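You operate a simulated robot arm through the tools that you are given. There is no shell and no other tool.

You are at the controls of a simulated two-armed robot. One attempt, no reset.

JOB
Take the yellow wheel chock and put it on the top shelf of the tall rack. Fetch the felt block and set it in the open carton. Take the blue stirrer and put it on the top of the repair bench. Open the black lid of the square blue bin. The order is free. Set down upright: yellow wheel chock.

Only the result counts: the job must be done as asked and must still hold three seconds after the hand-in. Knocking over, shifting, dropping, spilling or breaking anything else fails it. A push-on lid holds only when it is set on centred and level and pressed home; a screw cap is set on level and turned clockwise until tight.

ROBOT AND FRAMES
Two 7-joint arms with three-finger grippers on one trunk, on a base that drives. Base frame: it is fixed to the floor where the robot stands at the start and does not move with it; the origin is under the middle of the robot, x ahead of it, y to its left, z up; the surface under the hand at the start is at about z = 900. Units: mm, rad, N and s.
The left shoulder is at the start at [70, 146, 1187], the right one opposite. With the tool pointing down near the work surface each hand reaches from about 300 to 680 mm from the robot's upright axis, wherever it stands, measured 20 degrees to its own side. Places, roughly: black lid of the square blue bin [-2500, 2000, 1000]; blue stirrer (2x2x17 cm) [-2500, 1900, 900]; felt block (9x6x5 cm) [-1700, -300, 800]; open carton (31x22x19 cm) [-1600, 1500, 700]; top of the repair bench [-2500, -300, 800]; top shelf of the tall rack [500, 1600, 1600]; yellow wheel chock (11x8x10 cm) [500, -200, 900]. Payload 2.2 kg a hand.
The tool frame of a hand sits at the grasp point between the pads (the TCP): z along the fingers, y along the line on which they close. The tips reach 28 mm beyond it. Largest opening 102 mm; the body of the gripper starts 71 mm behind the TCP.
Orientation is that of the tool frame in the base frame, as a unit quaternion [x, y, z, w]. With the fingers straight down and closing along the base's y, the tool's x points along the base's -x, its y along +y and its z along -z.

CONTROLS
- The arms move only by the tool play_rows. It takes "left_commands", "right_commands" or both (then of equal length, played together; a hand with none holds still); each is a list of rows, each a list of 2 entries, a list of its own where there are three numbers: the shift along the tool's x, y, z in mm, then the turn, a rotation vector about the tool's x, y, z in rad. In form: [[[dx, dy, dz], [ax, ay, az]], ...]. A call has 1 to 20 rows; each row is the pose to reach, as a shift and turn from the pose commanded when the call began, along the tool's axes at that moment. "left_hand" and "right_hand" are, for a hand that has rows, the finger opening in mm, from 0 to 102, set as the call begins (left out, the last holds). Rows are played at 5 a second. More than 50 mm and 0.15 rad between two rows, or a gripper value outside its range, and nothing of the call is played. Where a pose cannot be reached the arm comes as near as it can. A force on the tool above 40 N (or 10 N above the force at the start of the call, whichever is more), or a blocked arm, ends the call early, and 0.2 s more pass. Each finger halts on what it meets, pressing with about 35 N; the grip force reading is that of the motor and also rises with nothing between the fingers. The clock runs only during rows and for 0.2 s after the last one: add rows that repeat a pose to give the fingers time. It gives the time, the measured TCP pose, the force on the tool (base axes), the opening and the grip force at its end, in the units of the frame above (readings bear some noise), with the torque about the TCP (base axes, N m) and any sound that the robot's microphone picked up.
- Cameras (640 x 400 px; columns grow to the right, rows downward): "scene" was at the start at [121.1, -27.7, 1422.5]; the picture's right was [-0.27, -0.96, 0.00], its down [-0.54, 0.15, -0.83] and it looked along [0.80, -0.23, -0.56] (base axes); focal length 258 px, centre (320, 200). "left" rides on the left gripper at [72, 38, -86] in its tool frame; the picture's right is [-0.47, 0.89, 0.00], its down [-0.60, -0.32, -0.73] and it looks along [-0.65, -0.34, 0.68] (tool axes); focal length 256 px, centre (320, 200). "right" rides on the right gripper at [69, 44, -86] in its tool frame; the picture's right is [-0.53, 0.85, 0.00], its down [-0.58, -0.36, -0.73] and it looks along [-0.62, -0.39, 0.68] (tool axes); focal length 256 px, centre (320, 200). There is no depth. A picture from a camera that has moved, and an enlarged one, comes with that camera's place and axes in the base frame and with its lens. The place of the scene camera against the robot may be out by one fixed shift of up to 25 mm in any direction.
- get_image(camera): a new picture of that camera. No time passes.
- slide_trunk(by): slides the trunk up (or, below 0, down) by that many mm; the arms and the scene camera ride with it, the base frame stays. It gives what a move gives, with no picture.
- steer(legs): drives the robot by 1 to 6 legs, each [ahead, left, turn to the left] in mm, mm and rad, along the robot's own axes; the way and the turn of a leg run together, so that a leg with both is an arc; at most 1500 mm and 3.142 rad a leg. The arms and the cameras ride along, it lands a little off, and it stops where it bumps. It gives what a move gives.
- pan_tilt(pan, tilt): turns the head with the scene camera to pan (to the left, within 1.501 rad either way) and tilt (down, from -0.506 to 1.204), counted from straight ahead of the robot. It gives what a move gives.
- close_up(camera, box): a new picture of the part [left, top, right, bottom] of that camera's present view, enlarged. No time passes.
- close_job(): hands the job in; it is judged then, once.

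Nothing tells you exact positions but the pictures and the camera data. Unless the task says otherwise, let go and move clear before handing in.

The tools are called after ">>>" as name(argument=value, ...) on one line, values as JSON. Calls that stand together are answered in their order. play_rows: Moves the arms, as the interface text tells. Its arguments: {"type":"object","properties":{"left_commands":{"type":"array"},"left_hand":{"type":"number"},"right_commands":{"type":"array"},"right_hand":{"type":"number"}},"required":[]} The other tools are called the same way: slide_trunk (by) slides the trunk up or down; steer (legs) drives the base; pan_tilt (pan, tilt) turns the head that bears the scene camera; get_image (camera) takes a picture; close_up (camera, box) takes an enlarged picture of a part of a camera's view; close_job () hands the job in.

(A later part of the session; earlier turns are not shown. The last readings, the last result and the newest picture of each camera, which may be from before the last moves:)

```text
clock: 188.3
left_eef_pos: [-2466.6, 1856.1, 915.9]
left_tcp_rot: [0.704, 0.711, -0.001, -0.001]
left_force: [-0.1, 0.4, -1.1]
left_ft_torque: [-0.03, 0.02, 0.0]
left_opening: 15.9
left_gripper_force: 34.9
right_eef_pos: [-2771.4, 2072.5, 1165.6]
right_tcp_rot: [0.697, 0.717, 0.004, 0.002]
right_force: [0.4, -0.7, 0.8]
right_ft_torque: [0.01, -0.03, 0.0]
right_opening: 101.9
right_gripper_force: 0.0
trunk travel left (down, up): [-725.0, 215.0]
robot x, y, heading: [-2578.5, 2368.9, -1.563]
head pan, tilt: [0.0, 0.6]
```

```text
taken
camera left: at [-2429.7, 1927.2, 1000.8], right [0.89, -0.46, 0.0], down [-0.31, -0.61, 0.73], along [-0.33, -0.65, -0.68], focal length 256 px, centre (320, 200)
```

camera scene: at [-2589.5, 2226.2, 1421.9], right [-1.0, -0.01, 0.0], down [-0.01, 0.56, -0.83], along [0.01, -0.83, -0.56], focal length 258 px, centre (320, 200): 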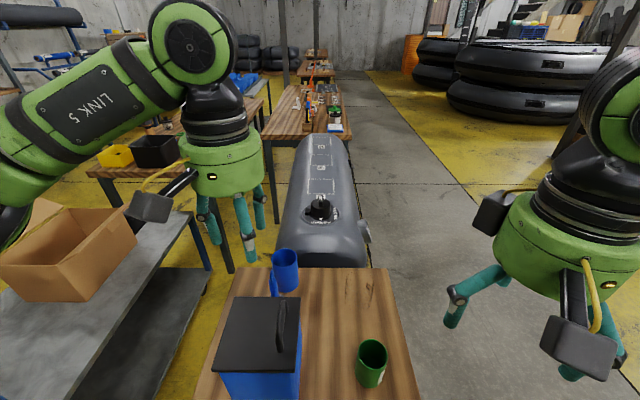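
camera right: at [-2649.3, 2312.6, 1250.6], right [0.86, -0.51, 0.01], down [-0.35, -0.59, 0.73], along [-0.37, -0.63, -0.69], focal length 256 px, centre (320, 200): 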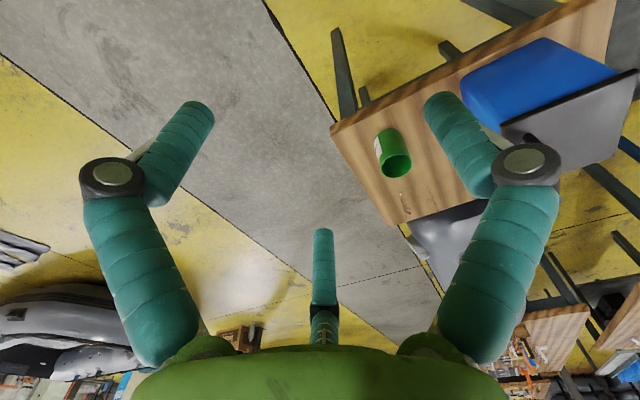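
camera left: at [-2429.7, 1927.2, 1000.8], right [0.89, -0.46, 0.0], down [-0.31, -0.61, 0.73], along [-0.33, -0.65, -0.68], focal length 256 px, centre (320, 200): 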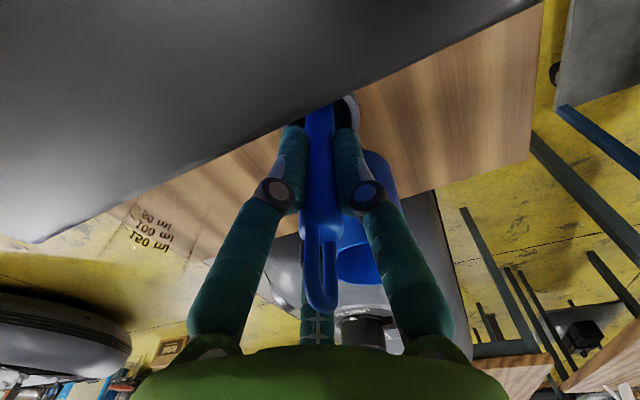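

Gripped. I lift it straight up out of the holder, slowly at first.

>>> play_rows(left_commands=[[[0, 0, -10], [0, 0, 0]], [[0, 0, -25], [0, 0, 0]], [[0, 0, -40], [0, 0, 0]], [[0, 0, -60], [0, 0, 0]], [[0, 0, -80], [0, 0, 0]], [[0, 0, -110], [0, 0, 0]], [[0, 0, -140], [0, 0, 0]], [[0, 0, -175], [0, 0, 0]], [[0, 0, -210], [0, 0, 0]], [[0, 0, -240], [0, 0, 0]], [[0, 0, -240], [0, 0, 0]]])

>>> get_image(camera="left")

>>> get_image(camera="scene")

```text
clock: 190.7
left_eef_pos: [-2466.8, 1854.6, 1156.0]
left_tcp_rot: [0.703, 0.711, 0.0, -0.001]
left_force: [0.4, -0.3, 0.7]
left_ft_torque: [-0.01, 0.01, -0.01]
left_opening: 16.1
left_gripper_force: 35.3
right_eef_pos: [-2771.5, 2071.3, 1164.6]
right_tcp_rot: [0.696, 0.718, 0.003, 0.003]
right_force: [0.5, 0.2, -0.2]
right_ft_torque: [0.02, -0.01, -0.01]
right_opening: 102.0
right_gripper_force: 0.1
trunk travel left (down, up): [-725.0, 215.0]
robot x, y, heading: [-2576.2, 2368.0, -1.565]
head pan, tilt: [0.0, 0.6]
```

```text
taken
camera left: at [-2429.5, 1926.7, 1239.8], right [0.89, -0.46, 0.0], down [-0.31, -0.61, 0.73], along [-0.33, -0.65, -0.68], focal length 256 px, centre (320, 200)
```

left: 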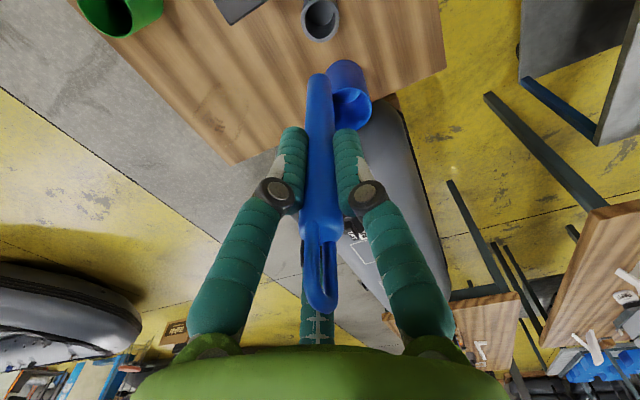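

```text
taken
camera scene: at [-2589.9, 2225.0, 1421.7], right [-1.0, -0.01, 0.0], down [-0.01, 0.57, -0.82], along [0.01, -0.82, -0.57], focal length 258 px, centre (320, 200)
```

scene: 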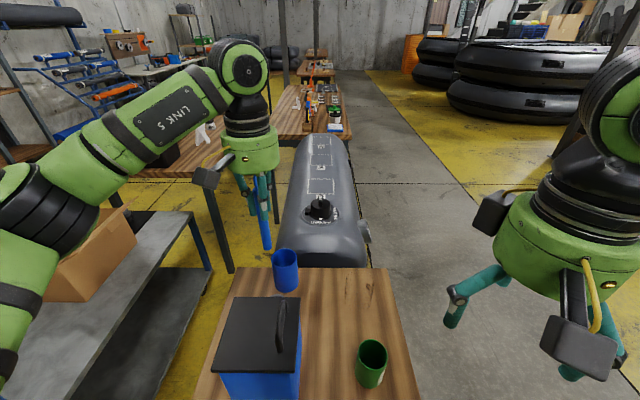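

The stirrer is out and the holder stayed put. I bring the left hand back to its tucked place, keeping the stirrer above everything.

>>> play_rows(left_commands=[[[30, 5, -15], [0, 0, 0]], [[65, 15, -30], [0, 0, 0]], [[100, 30, -41], [0, 0, 0]], [[135, 50, -41], [0, 0, 0]], [[170, 70, -41], [0, 0, 0]], [[205, 90, -41], [0, 0, 0]], [[240, 105, -41], [0, 0, 0]], [[275, 120, -41], [0, 0, 0]], [[275, 120, -41], [0, 0, 0]]])

>>> get_image(camera="left")

>>> get_image(camera="right")

```text
clock: 192.7
left_eef_pos: [-2350.8, 2133.3, 1196.6]
left_tcp_rot: [0.704, 0.711, 0.0, -0.001]
left_force: [0.8, -0.8, 0.5]
left_ft_torque: [0.04, 0.02, 0.0]
left_opening: 15.6
left_gripper_force: 35.2
right_eef_pos: [-2771.4, 2071.8, 1164.3]
right_tcp_rot: [0.697, 0.717, 0.003, 0.003]
right_force: [0.3, 0.7, 0.5]
right_ft_torque: [-0.01, -0.01, -0.04]
right_opening: 101.7
right_gripper_force: 0.0
trunk travel left (down, up): [-725.0, 215.0]
robot x, y, heading: [-2579.8, 2366.2, -1.565]
head pan, tilt: [0.0, 0.6]
```

```text
taken
camera left: at [-2314.0, 2204.2, 1281.2], right [0.89, -0.46, 0.0], down [-0.31, -0.61, 0.73], along [-0.33, -0.65, -0.68], focal length 256 px, centre (320, 200)
```

left: 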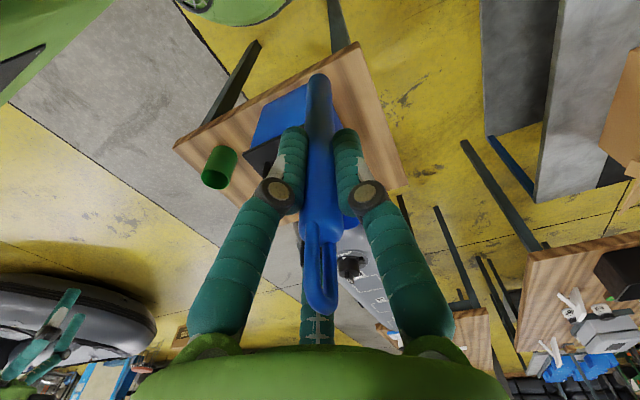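

```text
taken
camera right: at [-2732.5, 2141.3, 1250.5], right [0.86, -0.51, 0.01], down [-0.35, -0.59, 0.73], along [-0.37, -0.63, -0.69], focal length 256 px, centre (320, 200)
```

right: 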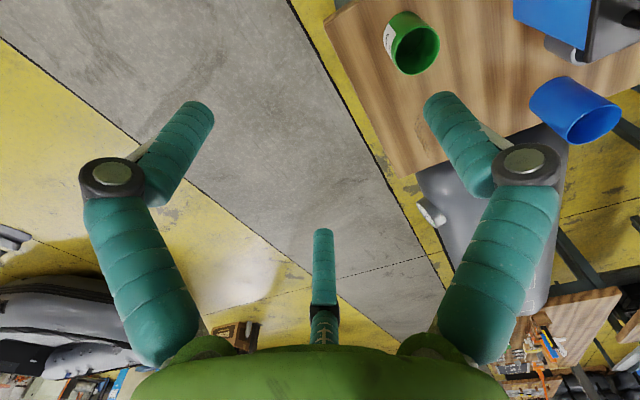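

Now the lid. I shift the robot left 150 mm so the handle is on the right arm's side, and bring the right hand above the handle.

>>> steer(legs=[[0, 150, 0]])

>>> get_image(camera="scene")

>>> get_image(camera="right")

```text
clock: 194.1
left_eef_pos: [-2208.0, 2134.3, 1198.1]
left_tcp_rot: [0.704, 0.71, 0.001, 0.0]
left_force: [-0.2, 0.2, 0.0]
left_ft_torque: [-0.01, -0.03, -0.02]
left_opening: 16.1
left_gripper_force: 34.6
right_eef_pos: [-2628.6, 2073.5, 1164.6]
right_tcp_rot: [0.697, 0.717, 0.004, 0.003]
right_force: [-0.3, 0.2, 0.3]
right_ft_torque: [0.0, -0.02, -0.01]
right_opening: 102.1
right_gripper_force: 0.0
trunk travel left (down, up): [-725.0, 215.0]
robot x, y, heading: [-2432.9, 2366.6, -1.564]
head pan, tilt: [0.0, 0.6]
```

```text
taken
camera scene: at [-2447.2, 2226.4, 1421.8], right [-1.0, -0.01, 0.0], down [0.0, 0.56, -0.83], along [0.01, -0.83, -0.56], focal length 258 px, centre (320, 200)
```

scene: 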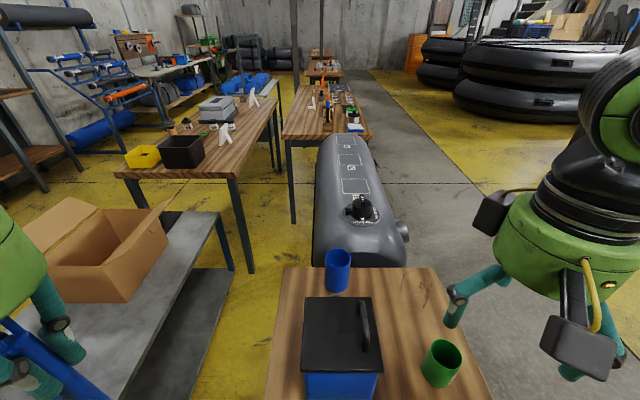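

```text
taken
camera right: at [-2589.2, 2143.5, 1250.3], right [0.86, -0.51, 0.01], down [-0.36, -0.59, 0.73], along [-0.37, -0.63, -0.69], focal length 256 px, centre (320, 200)
```

right: 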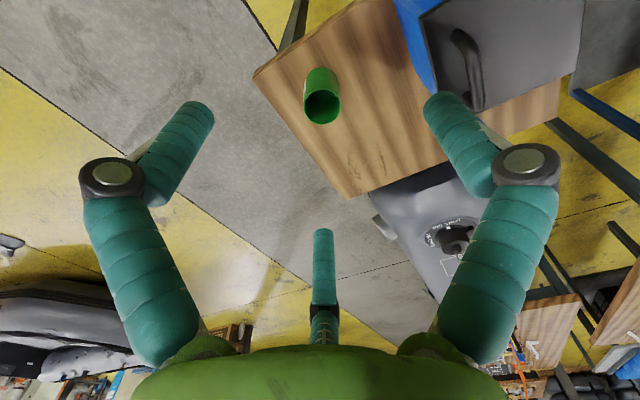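

>>> play_rows(right_commands=[[[-20, 28, 5], [0, 0, 0]], [[-42, 55, 20], [0, 0, 0]], [[-65, 82, 40], [0, 0, 0]], [[-85, 105, 62], [0, 0, 0]], [[-101, 122, 85], [0, 0, 0]], [[-101, 122, 85], [0, 0, 0]]], right_hand=50)

>>> get_image(camera="right")

>>> close_up(camera="right", box=[240, 0, 432, 120])

```text
clock: 195.5
left_eef_pos: [-2205.4, 2135.6, 1196.9]
left_tcp_rot: [0.704, 0.71, 0.0, 0.001]
left_force: [0.9, 0.4, -0.4]
left_ft_torque: [-0.01, 0.02, 0.03]
left_opening: 16.2
left_gripper_force: 34.8
right_eef_pos: [-2512.2, 1987.6, 1095.3]
right_tcp_rot: [0.698, 0.716, 0.001, 0.004]
right_force: [-0.1, -0.3, 0.6]
right_ft_torque: [-0.04, -0.02, -0.01]
right_opening: 49.9
right_gripper_force: 0.0
right hand out of reach, approached as far as the arm can: row 5, 6
trunk travel left (down, up): [-725.0, 215.0]
robot x, y, heading: [-2429.6, 2367.4, -1.566]
head pan, tilt: [0.0, 0.6]
```

```text
taken
camera right: at [-2472.3, 2058.5, 1181.3], right [0.86, -0.51, 0.01], down [-0.36, -0.58, 0.73], along [-0.37, -0.63, -0.68], focal length 256 px, centre (320, 200)
```

right: 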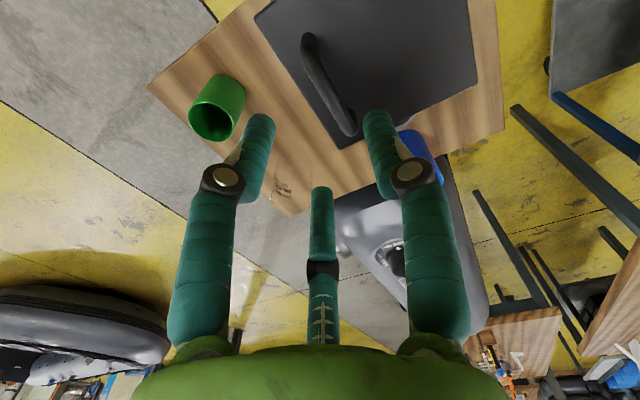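

```text
3.33 times, centred on (336, 60) of right
camera zoom: at [-2472.3, 2058.5, 1181.3], right [0.86, -0.51, 0.01], down [-0.36, -0.58, 0.73], along [-0.37, -0.63, -0.68], focal length 853 px, centre (267, 667)
```

zoom: 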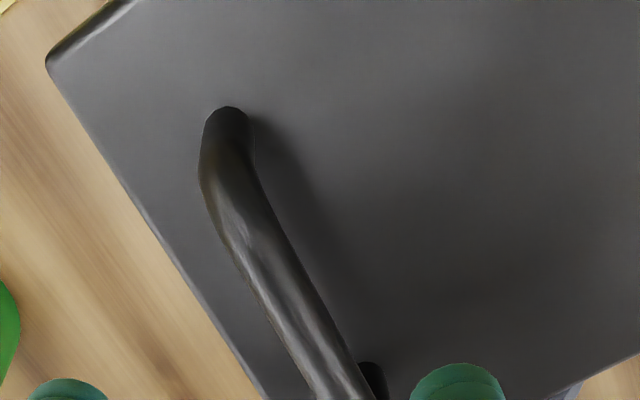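

The arm is near a limit in this posture. I shift the robot 60 mm further left and back so the handle lies more in the right arm's comfortable zone.

>>> steer(legs=[[-60, 60, 0]])

>>> play_rows(right_commands=[[[-20, -20, 0], [0, 0, 0]], [[-40, -38, 0], [0, 0, 0]], [[-60, -50, 0], [0, 0, 0]], [[-75, -52, 10], [0, 0, 0]], [[-75, -52, 15], [0, 0, 0]]])

>>> get_image(camera="right")

>>> close_up(camera="right", box=[220, 0, 412, 120])

```text
clock: 196.6
left_eef_pos: [-2148.0, 2191.5, 1196.6]
left_tcp_rot: [0.705, 0.709, 0.0, 0.001]
left_force: [-0.6, -0.4, 0.0]
left_ft_torque: [0.04, -0.05, -0.01]
left_opening: 16.0
left_gripper_force: 34.9
right_eef_pos: [-2453.9, 2045.5, 1095.3]
right_tcp_rot: [0.698, 0.716, 0.005, 0.002]
right_force: [0.0, -0.6, 0.1]
right_ft_torque: [0.08, 0.02, -0.02]
right_opening: 50.1
right_gripper_force: 0.0
trunk travel left (down, up): [-725.0, 215.0]
robot x, y, heading: [-2369.9, 2428.3, -1.565]
head pan, tilt: [0.0, 0.6]
```

```text
clock: 197.8
left_eef_pos: [-2147.6, 2194.2, 1195.5]
left_tcp_rot: [0.704, 0.71, -0.001, 0.0]
left_force: [0.1, 0.4, -1.1]
left_ft_torque: [-0.01, 0.01, 0.01]
left_opening: 15.9
left_gripper_force: 35.4
right_eef_pos: [-2502.3, 1969.7, 1080.1]
right_tcp_rot: [0.698, 0.716, 0.003, 0.003]
right_force: [-0.8, -0.1, -0.3]
right_ft_torque: [-0.02, 0.01, 0.03]
right_opening: 50.0
right_gripper_force: 0.1
trunk travel left (down, up): [-725.0, 215.0]
robot x, y, heading: [-2372.8, 2429.4, -1.564]
head pan, tilt: [0.0, 0.6]
```

```text
taken
camera right: at [-2462.9, 2040.2, 1165.9], right [0.86, -0.51, 0.01], down [-0.36, -0.59, 0.73], along [-0.37, -0.63, -0.69], focal length 256 px, centre (320, 200)
```

right: 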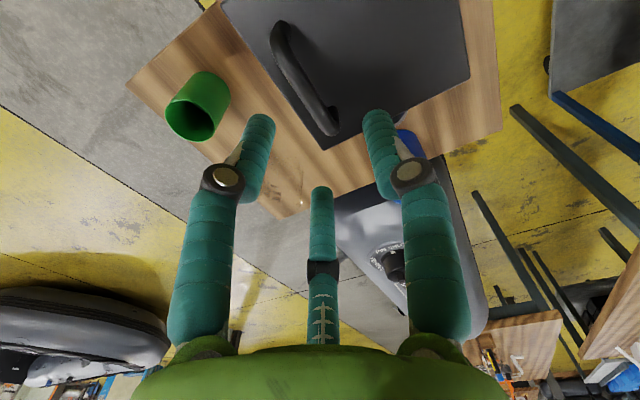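

```text
3.33 times, centred on (316, 60) of right
camera zoom: at [-2462.9, 2040.2, 1165.9], right [0.86, -0.51, 0.01], down [-0.36, -0.59, 0.73], along [-0.37, -0.63, -0.69], focal length 853 px, centre (333, 667)
```

zoom: 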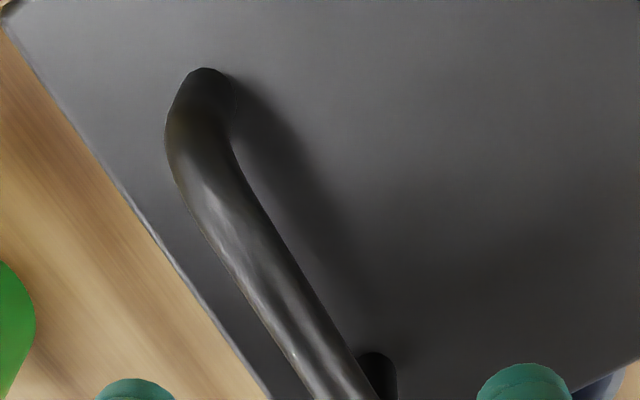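

The bar is at x≈-2508, spanning y≈1945-2015. I correct the position and descend so the bar sits between the finger ends.

>>> play_rows(right_commands=[[[4, -3, 15], [0, 0, 0]], [[8.5, -6, 35], [0, 0, 0]], [[8.5, -6, 55], [0, 0, 0]], [[8.5, -6, 72], [0, 0, 0]], [[8.5, -6, 82], [0, 0, 0]], [[8.5, -6, 82], [0, 0, 0]]])

>>> get_image(camera="right")

>>> close_up(camera="scene", box=[240, 180, 464, 320])

```text
clock: 199.2
left_eef_pos: [-2146.5, 2192.6, 1197.3]
left_tcp_rot: [0.705, 0.709, 0.0, -0.001]
left_force: [0.3, 0.1, -0.6]
left_ft_torque: [0.04, 0.0, -0.02]
left_opening: 16.0
left_gripper_force: 34.9
right_eef_pos: [-2508.5, 1978.6, 1000.5]
right_tcp_rot: [0.698, 0.716, 0.003, 0.004]
right_force: [0.5, -0.2, -0.7]
right_ft_torque: [-0.01, 0.01, -0.02]
right_opening: 49.8
right_gripper_force: 0.1
trunk travel left (down, up): [-725.0, 215.0]
robot x, y, heading: [-2372.4, 2427.4, -1.568]
head pan, tilt: [0.0, 0.6]
```

```text
taken
camera right: at [-2468.3, 2048.2, 1084.4], right [0.86, -0.51, 0.01], down [-0.36, -0.59, 0.73], along [-0.37, -0.63, -0.69], focal length 256 px, centre (320, 200)
```

right: 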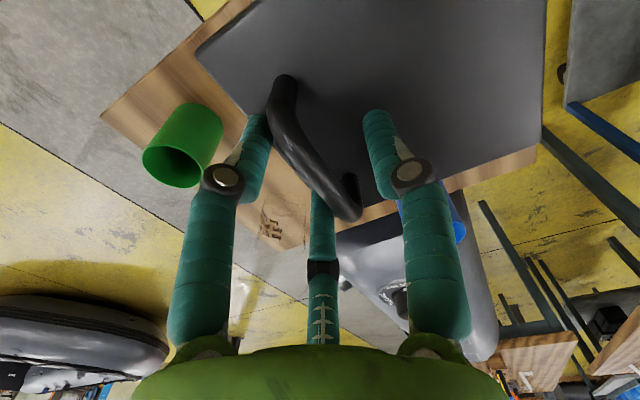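

```text
2.86 times, centred on (352, 250) of scene
camera zoom: at [-2384.8, 2285.6, 1421.8], right [-1.0, -0.01, 0.0], down [0.0, 0.56, -0.83], along [0.01, -0.83, -0.56], focal length 739 px, centre (229, 57)
```

zoom: 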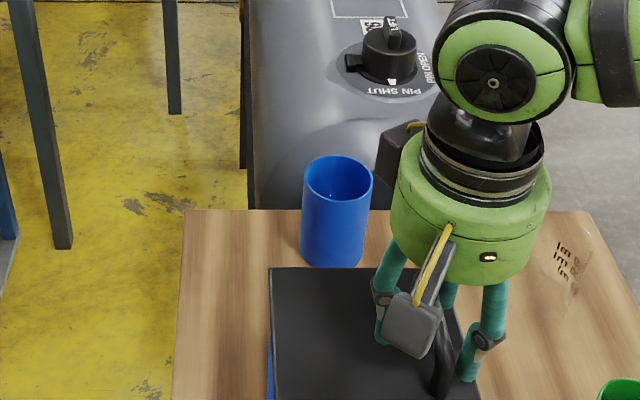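

The bar lies between finger 1 and the other two. I close the right hand on it.

>>> play_rows(right_commands=[[[0, 0, 0], [0, 0, 0]], [[0, 0, 0], [0, 0, 0]], [[0, 0, 0], [0, 0, 0]], [[0, 0, 0], [0, 0, 0]]], right_hand=0)

>>> get_image(camera="right")

```text
clock: 200.2
left_eef_pos: [-2150.0, 2191.2, 1197.3]
left_tcp_rot: [0.704, 0.71, 0.001, 0.001]
left_force: [-0.3, 0.7, -0.1]
left_ft_torque: [0.0, -0.01, 0.04]
left_opening: 16.0
left_gripper_force: 35.2
right_eef_pos: [-2510.6, 1975.7, 998.1]
right_tcp_rot: [0.699, 0.715, 0.004, 0.004]
right_force: [-11.8, -9.5, 3.6]
right_ft_torque: [-0.76, 0.0, -1.02]
right_opening: 18.3
right_gripper_force: 43.5
trunk travel left (down, up): [-725.0, 215.0]
robot x, y, heading: [-2373.0, 2430.3, -1.566]
head pan, tilt: [0.0, 0.6]
```

```text
taken
camera right: at [-2471.3, 2045.8, 1084.0], right [0.86, -0.52, 0.01], down [-0.36, -0.59, 0.73], along [-0.37, -0.63, -0.69], focal length 256 px, centre (320, 200)
```

right: 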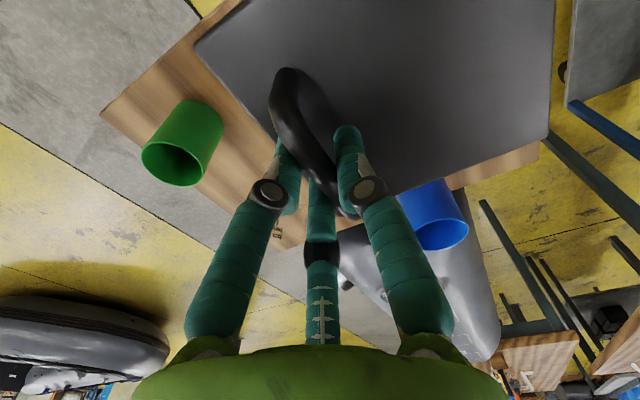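

Gripped. I start along the hinge arc with a small lift (about 8°) and watch the forces.

>>> play_rows(right_commands=[[[-1, 0, -3], [0, 0, 0]], [[-2, 2, -7], [0, 0, 0]], [[-2, 4, -11], [0, 0, 0]], [[-2, 6, -15], [0, 0, 0]], [[-2, 6, -15], [0, 0, 0]]])

>>> get_image(camera="right")

>>> get_image(camera="scene")

```text
clock: 201.4
left_eef_pos: [-2148.5, 2190.7, 1196.3]
left_tcp_rot: [0.705, 0.71, 0.0, 0.0]
left_force: [0.8, -0.4, -0.3]
left_ft_torque: [-0.01, 0.01, 0.0]
left_opening: 16.0
left_gripper_force: 35.0
right_eef_pos: [-2502.9, 1976.1, 1014.3]
right_tcp_rot: [0.698, 0.716, 0.005, 0.003]
right_force: [-7.7, -5.5, 3.4]
right_ft_torque: [0.38, 0.04, -0.95]
right_opening: 18.6
right_gripper_force: 44.7
trunk travel left (down, up): [-725.0, 215.0]
robot x, y, heading: [-2374.5, 2428.3, -1.56]
head pan, tilt: [0.0, 0.6]
```

```text
taken
camera right: at [-2464.6, 2045.8, 1099.3], right [0.86, -0.51, 0.01], down [-0.36, -0.59, 0.73], along [-0.37, -0.63, -0.69], focal length 256 px, centre (320, 200)
```

right: 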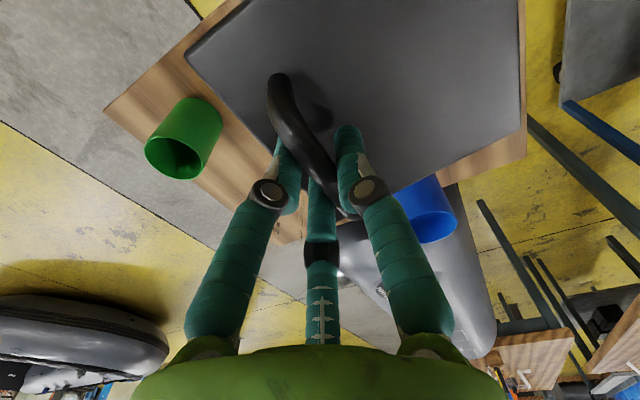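

```text
taken
camera scene: at [-2387.0, 2284.6, 1421.7], right [-1.0, -0.01, 0.0], down [0.0, 0.57, -0.82], along [0.01, -0.82, -0.57], focal length 258 px, centre (320, 200)
```

scene: 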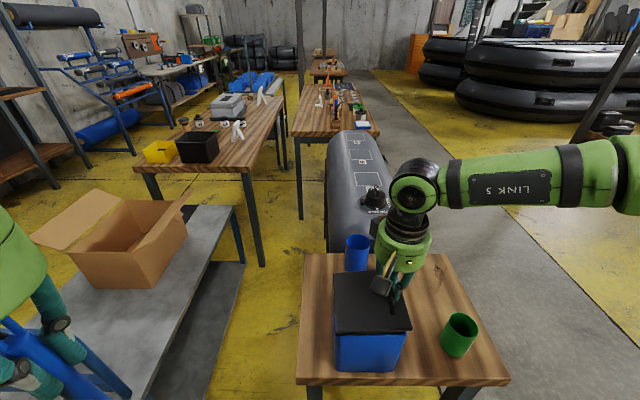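

>>> close_up(camera="scene", box=[290, 230, 450, 380])

```text
2.67 times, centred on (370, 305) of scene
camera zoom: at [-2387.0, 2284.6, 1421.7], right [-1.0, -0.01, 0.0], down [0.0, 0.57, -0.82], along [0.01, -0.82, -0.57], focal length 689 px, centre (187, -80)
```

zoom: 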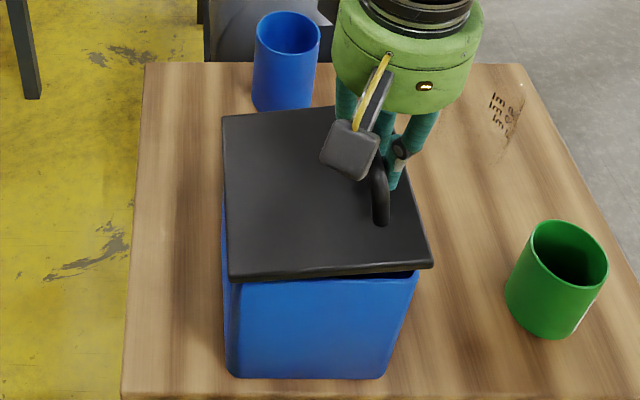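

Confirmed: the lid is hinged on the +x edge and its handle side has lifted. I continue along the arc.

>>> play_rows(right_commands=[[[0, 6.7, -9.7], [0, 0, 0]], [[0, 12.9, -17.6], [0, 0, 0]], [[0, 19.6, -25], [0, 0, 0]], [[0, 27, -31.8], [0, 0, 0]], [[0, 27, -31.8], [0, 0, 0]]])

>>> close_up(camera="scene", box=[290, 230, 450, 380])

```text
clock: 202.6
left_eef_pos: [-2147.2, 2190.9, 1197.4]
left_tcp_rot: [0.704, 0.71, 0.001, -0.001]
left_force: [0.4, 0.0, 0.8]
left_ft_torque: [0.01, 0.03, 0.03]
left_opening: 15.9
left_gripper_force: 35.0
right_eef_pos: [-2476.1, 1975.6, 1044.8]
right_tcp_rot: [0.698, 0.716, 0.005, 0.004]
right_force: [-2.2, -7.5, 0.8]
right_ft_torque: [-0.27, 0.05, -0.84]
right_opening: 18.8
right_gripper_force: 44.0
trunk travel left (down, up): [-725.0, 215.0]
robot x, y, heading: [-2375.7, 2425.5, -1.568]
head pan, tilt: [0.0, 0.6]
```

```text
2.67 times, centred on (370, 305) of scene
camera zoom: at [-2385.5, 2283.5, 1421.6], right [-1.0, -0.01, 0.0], down [0.0, 0.57, -0.82], along [0.01, -0.82, -0.57], focal length 689 px, centre (187, -80)
```

zoom: 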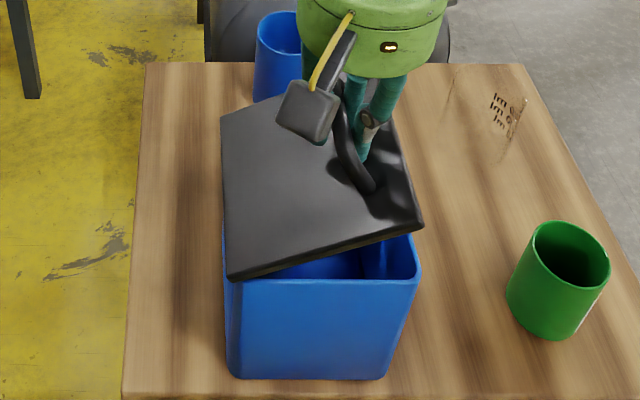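

The lid follows smoothly. I continue to about 60°.

>>> play_rows(right_commands=[[[0, 7.9, -6.2], [0, 0, 0]], [[0, 16.4, -11.6], [0, 0, 0]], [[0, 25.3, -16.2], [0, 0, 0]], [[0, 34.6, -20], [0, 0, 0]], [[0, 44.1, -23.1], [0, 0, 0]], [[0, 53.9, -25.3], [0, 0, 0]], [[0, 53.9, -25.3], [0, 0, 0]]])

>>> close_up(camera="scene", box=[290, 230, 450, 380])

```text
clock: 203.3
left_eef_pos: [-2144.0, 2187.8, 1194.7]
left_tcp_rot: [0.704, 0.71, 0.0, -0.003]
left_force: [-0.1, 0.7, -0.4]
left_ft_torque: [-0.02, -0.05, 0.01]
left_opening: 16.1
left_gripper_force: 35.1
right_eef_pos: [-2467.3, 1976.5, 1052.9]
right_tcp_rot: [0.699, 0.715, 0.006, 0.005]
right_force: [13.5, -18.6, -19.6]
right_ft_torque: [-0.32, 0.06, -0.79]
right_opening: 19.0
right_gripper_force: 44.0
right hand out of reach, approached as far as the arm can: row 1, 2, 3
trunk travel left (down, up): [-725.0, 215.0]
robot x, y, heading: [-2372.1, 2424.6, -1.564]
head pan, tilt: [0.0, 0.6]
stopped in row 3 (right hand): the force on the tool passed its limit at 41 N (the readings are from after the stop); the commanded pose is now the measured one
```

```text
2.67 times, centred on (370, 305) of scene
camera zoom: at [-2382.2, 2278.3, 1420.9], right [-1.0, -0.01, 0.0], down [-0.01, 0.57, -0.82], along [0.01, -0.82, -0.57], focal length 689 px, centre (187, -80)
```

zoom: 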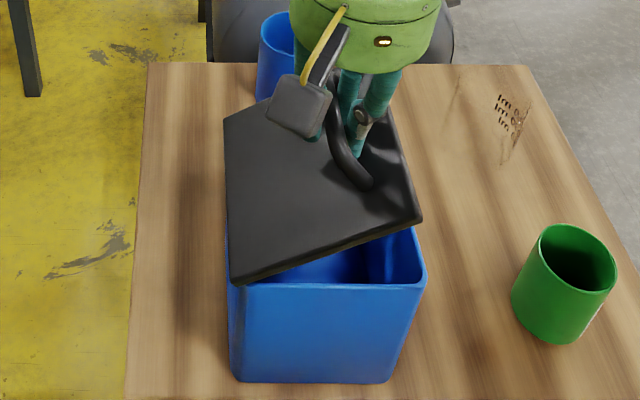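

The arm hits an inward limit here; the lid is at about 35°. I'll use the base for the sideways part of the arc and the arm for the vertical part, in small alternating steps.

>>> play_rows(right_commands=[[[0, -1, -2], [0, 0, 0]], [[0, -2, -4], [0, 0, 0]], [[0, -2, -4], [0, 0, 0]]])

>>> steer(legs=[[0, 14, 0]])

>>> close_up(camera="scene", box=[290, 230, 450, 380])

```text
clock: 203.9
left_eef_pos: [-2143.6, 2188.2, 1195.7]
left_tcp_rot: [0.703, 0.711, 0.001, -0.003]
left_force: [0.2, 0.5, -0.8]
left_ft_torque: [0.01, 0.0, -0.02]
left_opening: 16.0
left_gripper_force: 35.0
right_eef_pos: [-2466.0, 1976.9, 1053.4]
right_tcp_rot: [0.698, 0.716, 0.008, 0.006]
right_force: [14.2, -14.1, -20.3]
right_ft_torque: [-0.69, -0.01, -0.92]
right_opening: 18.8
right_gripper_force: 44.1
trunk travel left (down, up): [-725.0, 215.0]
robot x, y, heading: [-2373.5, 2429.2, -1.563]
head pan, tilt: [0.0, 0.6]
stopped in row 2 (right hand): the force on the tool passed its limit at 43 N (the readings are from after the stop); the commanded pose is now the measured one
```

```text
clock: 204.6
left_eef_pos: [-2135.7, 2188.9, 1196.5]
left_tcp_rot: [0.704, 0.71, 0.001, 0.0]
left_force: [0.4, -0.4, -1.0]
left_ft_torque: [0.0, -0.05, 0.0]
left_opening: 15.9
left_gripper_force: 34.8
right_eef_pos: [-2459.3, 1977.4, 1059.1]
right_tcp_rot: [0.698, 0.716, 0.005, 0.009]
right_force: [-8.1, -23.4, 16.0]
right_ft_torque: [-0.32, -0.16, -0.84]
right_opening: 18.9
right_gripper_force: 44.0
trunk travel left (down, up): [-725.0, 215.0]
robot x, y, heading: [-2362.6, 2425.8, -1.559]
head pan, tilt: [0.0, 0.6]
```

```text
2.67 times, centred on (370, 305) of scene
camera zoom: at [-2374.4, 2280.4, 1421.5], right [-1.0, -0.01, 0.0], down [0.0, 0.57, -0.82], along [0.01, -0.82, -0.57], focal length 689 px, centre (187, -80)
```

zoom: 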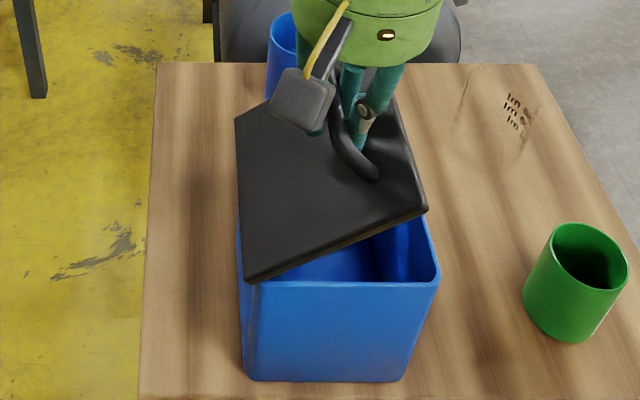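

>>> play_rows(right_commands=[[[-2, -1, -2], [0, 0, 0]], [[-4, -2, -4], [0, 0, 0]], [[-4, -2, -4], [0, 0, 0]]])

>>> steer(legs=[[0, 14, 0]])

```text
clock: 205.4
left_eef_pos: [-2129.9, 2191.9, 1195.6]
left_tcp_rot: [0.703, 0.711, 0.0, -0.002]
left_force: [-0.9, -0.3, -0.8]
left_ft_torque: [-0.01, 0.0, 0.0]
left_opening: 16.1
left_gripper_force: 35.1
right_eef_pos: [-2454.3, 1977.6, 1062.1]
right_tcp_rot: [0.697, 0.717, 0.005, 0.006]
right_force: [14.1, 7.9, -32.2]
right_ft_torque: [-0.87, 0.23, -0.74]
right_opening: 19.0
right_gripper_force: 44.0
trunk travel left (down, up): [-725.0, 215.0]
robot x, y, heading: [-2359.0, 2426.4, -1.562]
head pan, tilt: [0.0, 0.6]
```

```text
clock: 206.2
left_eef_pos: [-2120.5, 2193.5, 1197.3]
left_tcp_rot: [0.704, 0.71, 0.0, 0.0]
left_force: [-0.4, 0.0, -0.2]
left_ft_torque: [-0.01, -0.04, -0.01]
left_opening: 15.9
left_gripper_force: 34.9
right_eef_pos: [-2445.7, 1978.1, 1067.4]
right_tcp_rot: [0.698, 0.716, 0.002, 0.012]
right_force: [1.3, 5.7, -2.8]
right_ft_torque: [0.53, -0.14, -0.84]
right_opening: 18.8
right_gripper_force: 43.9
trunk travel left (down, up): [-725.0, 215.0]
robot x, y, heading: [-2343.4, 2426.2, -1.564]
head pan, tilt: [0.0, 0.6]
```

Forces are low now. I keep stepping along.

>>> play_rows(right_commands=[[[0, 0, -2], [0, 0, 0]], [[0, 0, -4], [0, 0, 0]]])

>>> steer(legs=[[0, 15, 0]])

>>> play_rows(right_commands=[[[0, 0, -2], [0, 0, 0]], [[0, 0, -3], [0, 0, 0]]])

>>> steer(legs=[[0, 15, 0]])

>>> get_image(camera="scene")

```text
clock: 206.8
left_eef_pos: [-2118.2, 2192.4, 1195.7]
left_tcp_rot: [0.704, 0.71, 0.001, -0.001]
left_force: [-0.7, 0.1, -0.8]
left_ft_torque: [0.03, 0.03, -0.04]
left_opening: 16.1
left_gripper_force: 34.9
right_eef_pos: [-2442.5, 1978.1, 1066.4]
right_tcp_rot: [0.698, 0.717, 0.005, 0.008]
right_force: [4.7, 6.2, -21.0]
right_ft_torque: [-1.09, 0.3, -0.91]
right_opening: 18.9
right_gripper_force: 44.6
trunk travel left (down, up): [-725.0, 215.0]
robot x, y, heading: [-2348.4, 2427.3, -1.563]
head pan, tilt: [0.0, 0.6]
```

```text
clock: 207.6
left_eef_pos: [-2106.4, 2194.2, 1196.7]
left_tcp_rot: [0.704, 0.71, 0.0, -0.001]
left_force: [-0.8, -0.1, -0.8]
left_ft_torque: [0.0, -0.04, -0.03]
left_opening: 16.0
left_gripper_force: 35.2
right_eef_pos: [-2431.3, 1978.4, 1069.7]
right_tcp_rot: [0.698, 0.716, 0.003, 0.014]
right_force: [0.5, 3.2, 6.3]
right_ft_torque: [0.46, -0.27, -0.89]
right_opening: 19.1
right_gripper_force: 43.8
trunk travel left (down, up): [-725.0, 215.0]
robot x, y, heading: [-2330.1, 2424.9, -1.562]
head pan, tilt: [0.0, 0.6]
```

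```text
clock: 208.2
left_eef_pos: [-2102.2, 2192.8, 1196.3]
left_tcp_rot: [0.704, 0.71, 0.0, -0.001]
left_force: [0.3, -0.5, -0.2]
left_ft_torque: [0.01, 0.04, 0.0]
left_opening: 15.9
left_gripper_force: 35.0
right_eef_pos: [-2428.7, 1977.9, 1071.9]
right_tcp_rot: [0.698, 0.716, 0.004, 0.011]
right_force: [2.3, 6.4, -14.9]
right_ft_torque: [-1.41, 0.28, -1.01]
right_opening: 18.9
right_gripper_force: 44.4
trunk travel left (down, up): [-725.0, 215.0]
robot x, y, heading: [-2326.2, 2427.4, -1.558]
head pan, tilt: [0.0, 0.6]
```

```text
clock: 208.9
left_eef_pos: [-2090.9, 2193.8, 1197.2]
left_tcp_rot: [0.704, 0.71, -0.001, 0.0]
left_force: [-0.6, -0.2, -0.2]
left_ft_torque: [0.03, -0.05, 0.02]
left_opening: 15.8
left_gripper_force: 35.4
right_eef_pos: [-2414.1, 1978.1, 1074.8]
right_tcp_rot: [0.698, 0.715, 0.005, 0.016]
right_force: [1.4, 3.9, 1.9]
right_ft_torque: [0.72, -0.29, -0.79]
right_opening: 18.7
right_gripper_force: 44.2
trunk travel left (down, up): [-725.0, 215.0]
robot x, y, heading: [-2315.9, 2426.3, -1.561]
head pan, tilt: [0.0, 0.6]
```

```text
taken
camera scene: at [-2329.9, 2286.6, 1422.0], right [-1.0, -0.01, 0.0], down [0.0, 0.56, -0.83], along [0.01, -0.83, -0.56], focal length 258 px, centre (320, 200)
```

scene: 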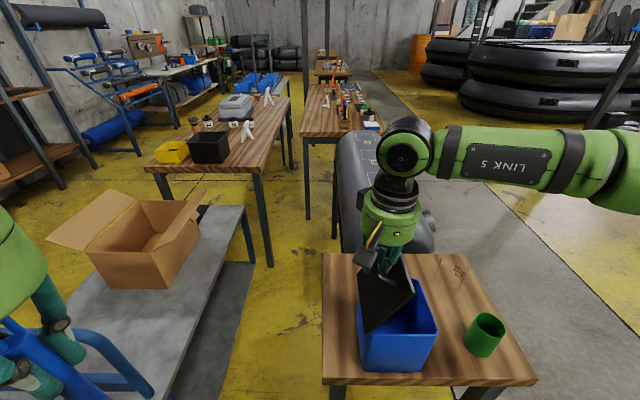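

The lid is at about 63° now. I continue stepping past vertical.

>>> steer(legs=[[0, 15, 0]])

>>> play_rows(right_commands=[[[0, 0, -1], [0, 0, 0]], [[0, 0, -1], [0, 0, 0]]])

>>> steer(legs=[[0, 15, 0]])

>>> close_up(camera="scene", box=[300, 220, 476, 380])

```text
clock: 209.7
left_eef_pos: [-2075.4, 2192.6, 1196.5]
left_tcp_rot: [0.704, 0.71, 0.0, 0.0]
left_force: [0.1, 0.5, -1.1]
left_ft_torque: [-0.01, 0.0, 0.02]
left_opening: 16.0
left_gripper_force: 35.1
right_eef_pos: [-2400.1, 1975.8, 1074.2]
right_tcp_rot: [0.699, 0.715, 0.006, 0.015]
right_force: [1.3, 1.1, 2.3]
right_ft_torque: [0.53, -0.24, -0.79]
right_opening: 18.8
right_gripper_force: 44.3
trunk travel left (down, up): [-725.0, 215.0]
robot x, y, heading: [-2298.5, 2432.1, -1.56]
head pan, tilt: [0.0, 0.6]
```

```text
clock: 210.3
left_eef_pos: [-2074.7, 2193.1, 1195.7]
left_tcp_rot: [0.704, 0.71, -0.001, 0.0]
left_force: [0.8, -0.9, 0.5]
left_ft_torque: [-0.01, -0.01, 0.02]
left_opening: 16.1
left_gripper_force: 35.3
right_eef_pos: [-2398.9, 1976.5, 1072.5]
right_tcp_rot: [0.699, 0.715, 0.006, 0.013]
right_force: [-2.1, 3.5, -8.2]
right_ft_torque: [-0.98, 0.17, -0.98]
right_opening: 19.1
right_gripper_force: 44.1
trunk travel left (down, up): [-725.0, 215.0]
robot x, y, heading: [-2296.8, 2427.7, -1.565]
head pan, tilt: [0.0, 0.6]
```

```text
clock: 211.1
left_eef_pos: [-2062.5, 2192.4, 1197.2]
left_tcp_rot: [0.703, 0.711, 0.001, 0.0]
left_force: [-0.7, 0.1, 0.7]
left_ft_torque: [0.03, -0.04, 0.02]
left_opening: 15.9
left_gripper_force: 35.0
right_eef_pos: [-2384.9, 1976.7, 1073.4]
right_tcp_rot: [0.698, 0.715, 0.01, 0.014]
right_force: [-0.8, 2.7, -11.8]
right_ft_torque: [1.28, -0.13, -0.78]
right_opening: 19.1
right_gripper_force: 44.0
trunk travel left (down, up): [-725.0, 215.0]
robot x, y, heading: [-2283.6, 2429.1, -1.56]
head pan, tilt: [0.0, 0.6]
```

```text
2.50 times, centred on (388, 300) of scene
camera zoom: at [-2301.0, 2284.4, 1421.7], right [-1.0, -0.01, 0.0], down [0.0, 0.57, -0.82], along [0.01, -0.82, -0.57], focal length 646 px, centre (150, -50)
```

zoom: 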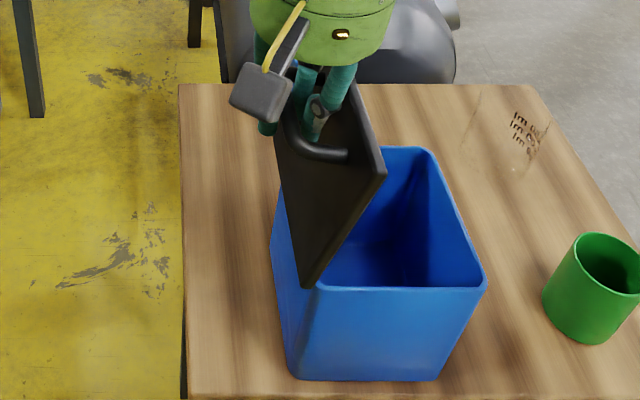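

>>> play_rows(right_commands=[[[0, 0, 2], [0, 0, 0]], [[0, 0, 3], [0, 0, 0]]])

>>> steer(legs=[[0, 15, 0]])

>>> play_rows(right_commands=[[[0, 0, 3], [0, 0, 0]], [[0, 0, 5], [0, 0, 0]]])

>>> steer(legs=[[0, 14, 0]])

>>> close_up(camera="scene", box=[300, 220, 476, 380])

```text
clock: 211.7
left_eef_pos: [-2058.6, 2192.5, 1195.9]
left_tcp_rot: [0.704, 0.71, -0.001, -0.002]
left_force: [1.2, 0.5, -0.9]
left_ft_torque: [0.03, -0.02, -0.01]
left_opening: 15.9
left_gripper_force: 35.1
right_eef_pos: [-2380.8, 1977.2, 1073.9]
right_tcp_rot: [0.699, 0.715, 0.006, 0.015]
right_force: [1.2, -3.9, 10.8]
right_ft_torque: [0.95, 0.1, -1.0]
right_opening: 18.9
right_gripper_force: 44.1
trunk travel left (down, up): [-725.0, 215.0]
robot x, y, heading: [-2285.9, 2428.4, -1.564]
head pan, tilt: [0.0, 0.6]
```

```text
clock: 212.4
left_eef_pos: [-2045.8, 2190.4, 1196.4]
left_tcp_rot: [0.704, 0.71, 0.001, 0.0]
left_force: [0.3, -0.2, -0.8]
left_ft_torque: [0.02, -0.02, -0.01]
left_opening: 16.0
left_gripper_force: 35.1
right_eef_pos: [-2368.9, 1977.2, 1070.4]
right_tcp_rot: [0.698, 0.716, 0.011, 0.013]
right_force: [-0.1, -2.9, -4.7]
right_ft_torque: [0.88, -0.23, -0.79]
right_opening: 19.3
right_gripper_force: 44.4
trunk travel left (down, up): [-725.0, 215.0]
robot x, y, heading: [-2268.2, 2427.4, -1.567]
head pan, tilt: [0.0, 0.6]
```

```text
clock: 213.1
left_eef_pos: [-2042.7, 2192.9, 1196.3]
left_tcp_rot: [0.704, 0.71, -0.002, -0.002]
left_force: [-0.3, 0.4, -0.5]
left_ft_torque: [0.02, 0.01, -0.01]
left_opening: 16.0
left_gripper_force: 35.2
right_eef_pos: [-2364.0, 1976.6, 1069.1]
right_tcp_rot: [0.699, 0.715, 0.009, 0.016]
right_force: [3.7, -6.5, 14.0]
right_ft_torque: [0.61, 0.08, -0.94]
right_opening: 19.0
right_gripper_force: 44.1
trunk travel left (down, up): [-725.0, 215.0]
robot x, y, heading: [-2268.1, 2431.1, -1.564]
head pan, tilt: [0.0, 0.6]
```

```text
clock: 213.8
left_eef_pos: [-2031.2, 2190.8, 1195.7]
left_tcp_rot: [0.704, 0.71, 0.002, -0.001]
left_force: [-0.6, -0.1, -1.0]
left_ft_torque: [0.0, 0.0, 0.0]
left_opening: 15.8
left_gripper_force: 34.9
right_eef_pos: [-2355.6, 1977.2, 1064.5]
right_tcp_rot: [0.698, 0.716, 0.011, 0.012]
right_force: [-0.5, -5.8, -5.3]
right_ft_torque: [0.91, -0.13, -0.81]
right_opening: 19.2
right_gripper_force: 44.3
trunk travel left (down, up): [-725.0, 215.0]
robot x, y, heading: [-2251.6, 2427.7, -1.567]
head pan, tilt: [0.0, 0.6]
```

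```text
2.50 times, centred on (388, 300) of scene
camera zoom: at [-2270.3, 2283.2, 1421.4], right [-1.0, -0.01, 0.0], down [0.0, 0.57, -0.82], along [0.01, -0.82, -0.57], focal length 646 px, centre (150, -50)
```

zoom: 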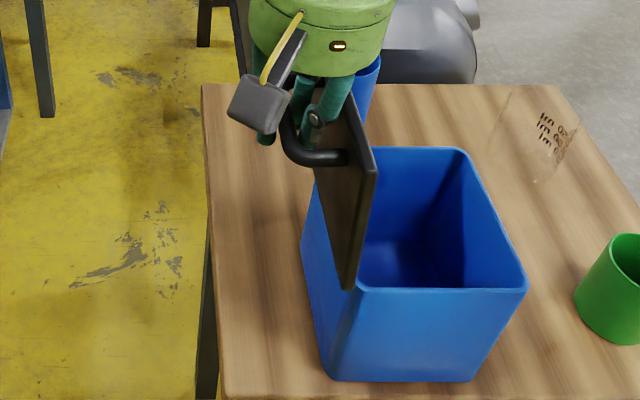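

Just past vertical, with low forces. I take two more steps to lean it further open.

>>> play_rows(right_commands=[[[0, 0, 3], [0, 0, 0]], [[0, 0, 5], [0, 0, 0]]])

>>> steer(legs=[[0, 12, 0]])

>>> play_rows(right_commands=[[[0, 0, 3], [0, 0, 0]], [[0, 0, 6], [0, 0, 0]]])

>>> steer(legs=[[0, 12, 0]])

>>> close_up(camera="scene", box=[300, 220, 476, 380])

```text
clock: 214.4
left_eef_pos: [-2027.1, 2193.1, 1196.3]
left_tcp_rot: [0.703, 0.711, -0.001, -0.002]
left_force: [0.0, -0.6, -0.4]
left_ft_torque: [0.0, 0.01, -0.03]
left_opening: 15.7
left_gripper_force: 35.3
right_eef_pos: [-2348.7, 1977.7, 1061.4]
right_tcp_rot: [0.699, 0.715, 0.01, 0.015]
right_force: [6.1, -10.9, 14.8]
right_ft_torque: [0.16, 0.07, -1.01]
right_opening: 19.1
right_gripper_force: 44.5
trunk travel left (down, up): [-725.0, 215.0]
robot x, y, heading: [-2253.3, 2427.6, -1.565]
head pan, tilt: [0.0, 0.6]
```

```text
clock: 215.2
left_eef_pos: [-2019.9, 2191.1, 1196.0]
left_tcp_rot: [0.704, 0.71, 0.001, -0.002]
left_force: [0.1, 0.3, -0.4]
left_ft_torque: [0.03, -0.04, 0.01]
left_opening: 15.9
left_gripper_force: 34.6
right_eef_pos: [-2341.1, 1977.2, 1057.4]
right_tcp_rot: [0.699, 0.715, 0.013, 0.01]
right_force: [0.2, -11.4, -2.9]
right_ft_torque: [0.54, -0.15, -0.87]
right_opening: 18.9
right_gripper_force: 44.4
trunk travel left (down, up): [-725.0, 215.0]
robot x, y, heading: [-2241.9, 2426.9, -1.563]
head pan, tilt: [0.0, 0.6]
```

```text
clock: 215.8
left_eef_pos: [-2017.9, 2191.4, 1196.8]
left_tcp_rot: [0.703, 0.711, 0.0, -0.002]
left_force: [-0.3, 0.8, -0.5]
left_ft_torque: [-0.03, 0.01, 0.02]
left_opening: 16.2
left_gripper_force: 35.3
right_eef_pos: [-2338.8, 1977.7, 1056.5]
right_tcp_rot: [0.7, 0.714, 0.011, 0.016]
right_force: [2.9, -13.4, 21.5]
right_ft_torque: [0.96, -0.16, -0.87]
right_opening: 19.4
right_gripper_force: 44.3
trunk travel left (down, up): [-725.0, 215.0]
robot x, y, heading: [-2246.6, 2429.3, -1.563]
head pan, tilt: [0.0, 0.6]
```

```text
clock: 216.6
left_eef_pos: [-2011.2, 2193.0, 1196.4]
left_tcp_rot: [0.705, 0.709, -0.001, -0.001]
left_force: [0.1, -0.1, -0.9]
left_ft_torque: [0.0, 0.06, -0.02]
left_opening: 16.2
left_gripper_force: 34.9
right_eef_pos: [-2340.0, 1977.1, 1056.1]
right_tcp_rot: [0.705, 0.709, 0.005, 0.011]
right_force: [-10.1, 1.8, 2.6]
right_ft_torque: [0.13, 0.02, -0.85]
right_opening: 18.6
right_gripper_force: 43.8
trunk travel left (down, up): [-725.0, 215.0]
robot x, y, heading: [-2232.6, 2431.2, -1.565]
head pan, tilt: [0.0, 0.6]
stopped in leg 1: the force on the tool passed its limit at 43 N (the readings are from after the stop); the commanded pose is now the measured one
```

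```text
2.50 times, centred on (388, 300) of scene
camera zoom: at [-2248.0, 2286.7, 1421.6], right [-1.0, -0.01, 0.0], down [0.0, 0.56, -0.83], along [0.01, -0.83, -0.56], focal length 646 px, centre (150, -50)
```

zoom: 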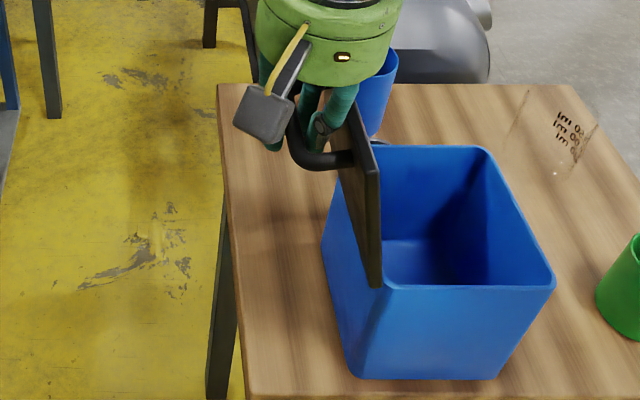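

The hinge has reached its stop (about 100°), and the bin hasn't moved. I open the fingers just enough to free the bar.

>>> play_rows(right_commands=[[[0, 0, 0], [0, 0, 0]], [[0, 0, 0], [0, 0, 0]], [[0, 0, 0], [0, 0, 0]]], right_hand=36)

>>> get_image(camera="right")

>>> close_up(camera="scene", box=[300, 220, 476, 380])

```text
clock: 217.4
left_eef_pos: [-2009.4, 2193.3, 1196.7]
left_tcp_rot: [0.705, 0.709, 0.0, -0.001]
left_force: [-0.1, -0.1, 0.1]
left_ft_torque: [0.01, 0.01, 0.01]
left_opening: 16.2
left_gripper_force: 34.9
right_eef_pos: [-2336.6, 1976.2, 1055.0]
right_tcp_rot: [0.704, 0.71, 0.007, 0.013]
right_force: [-2.5, -3.8, 2.3]
right_ft_torque: [-0.05, 0.03, -0.01]
right_opening: 33.3
right_gripper_force: 0.1
trunk travel left (down, up): [-725.0, 215.0]
robot x, y, heading: [-2230.4, 2427.4, -1.563]
head pan, tilt: [0.0, 0.6]
```

```text
taken
camera right: at [-2297.6, 2046.5, 1141.4], right [0.85, -0.53, 0.03], down [-0.38, -0.57, 0.73], along [-0.37, -0.63, -0.69], focal length 256 px, centre (320, 200)
```

right: 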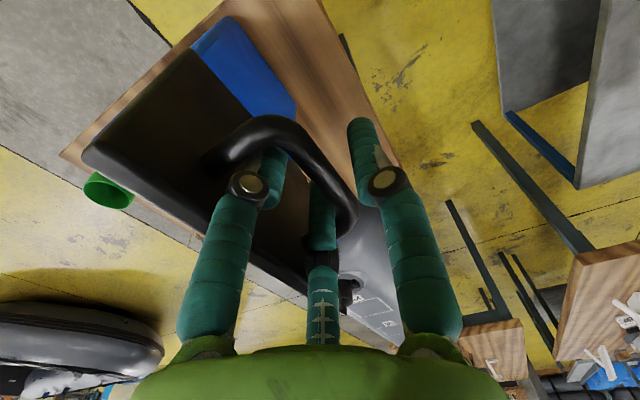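

```text
2.50 times, centred on (388, 300) of scene
camera zoom: at [-2247.4, 2285.2, 1421.7], right [-1.0, -0.01, 0.0], down [0.0, 0.57, -0.82], along [0.01, -0.82, -0.57], focal length 646 px, centre (150, -50)
```

zoom: 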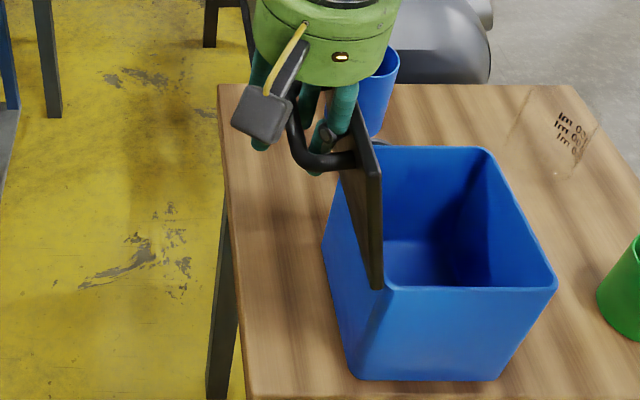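

The lid stays open. I raise the hand straight up, slowly, watching the force.

>>> play_rows(right_commands=[[[0, 0, -6], [0, 0, 0]], [[0, 0, -12], [0, 0, 0]], [[0, 0, -20], [0, 0, 0]]])

>>> close_up(camera="scene", box=[300, 220, 476, 380])

```text
clock: 218.2
left_eef_pos: [-2008.9, 2192.1, 1196.7]
left_tcp_rot: [0.704, 0.71, 0.001, -0.002]
left_force: [-0.4, 0.0, -0.7]
left_ft_torque: [0.0, 0.01, -0.01]
left_opening: 16.0
left_gripper_force: 35.3
right_eef_pos: [-2336.4, 1977.0, 1075.8]
right_tcp_rot: [0.703, 0.711, 0.007, 0.013]
right_force: [-2.5, -2.7, -1.5]
right_ft_torque: [-0.06, 0.02, 0.03]
right_opening: 35.1
right_gripper_force: 0.0
trunk travel left (down, up): [-725.0, 215.0]
robot x, y, heading: [-2235.9, 2426.4, -1.563]
head pan, tilt: [0.0, 0.6]
```

```text
2.50 times, centred on (388, 300) of scene
camera zoom: at [-2247.0, 2284.9, 1421.7], right [-1.0, -0.01, 0.0], down [0.0, 0.57, -0.82], along [0.01, -0.82, -0.57], focal length 646 px, centre (150, -50)
```

zoom: 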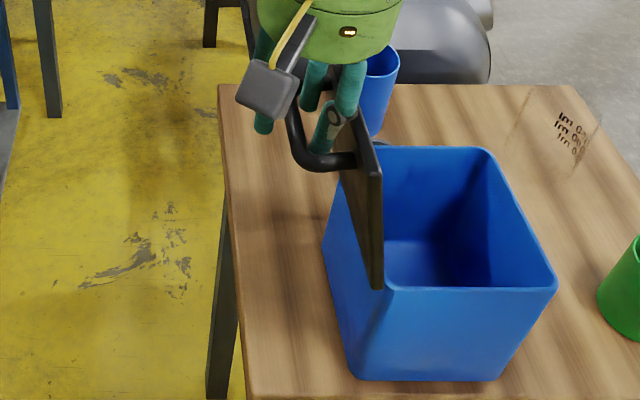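

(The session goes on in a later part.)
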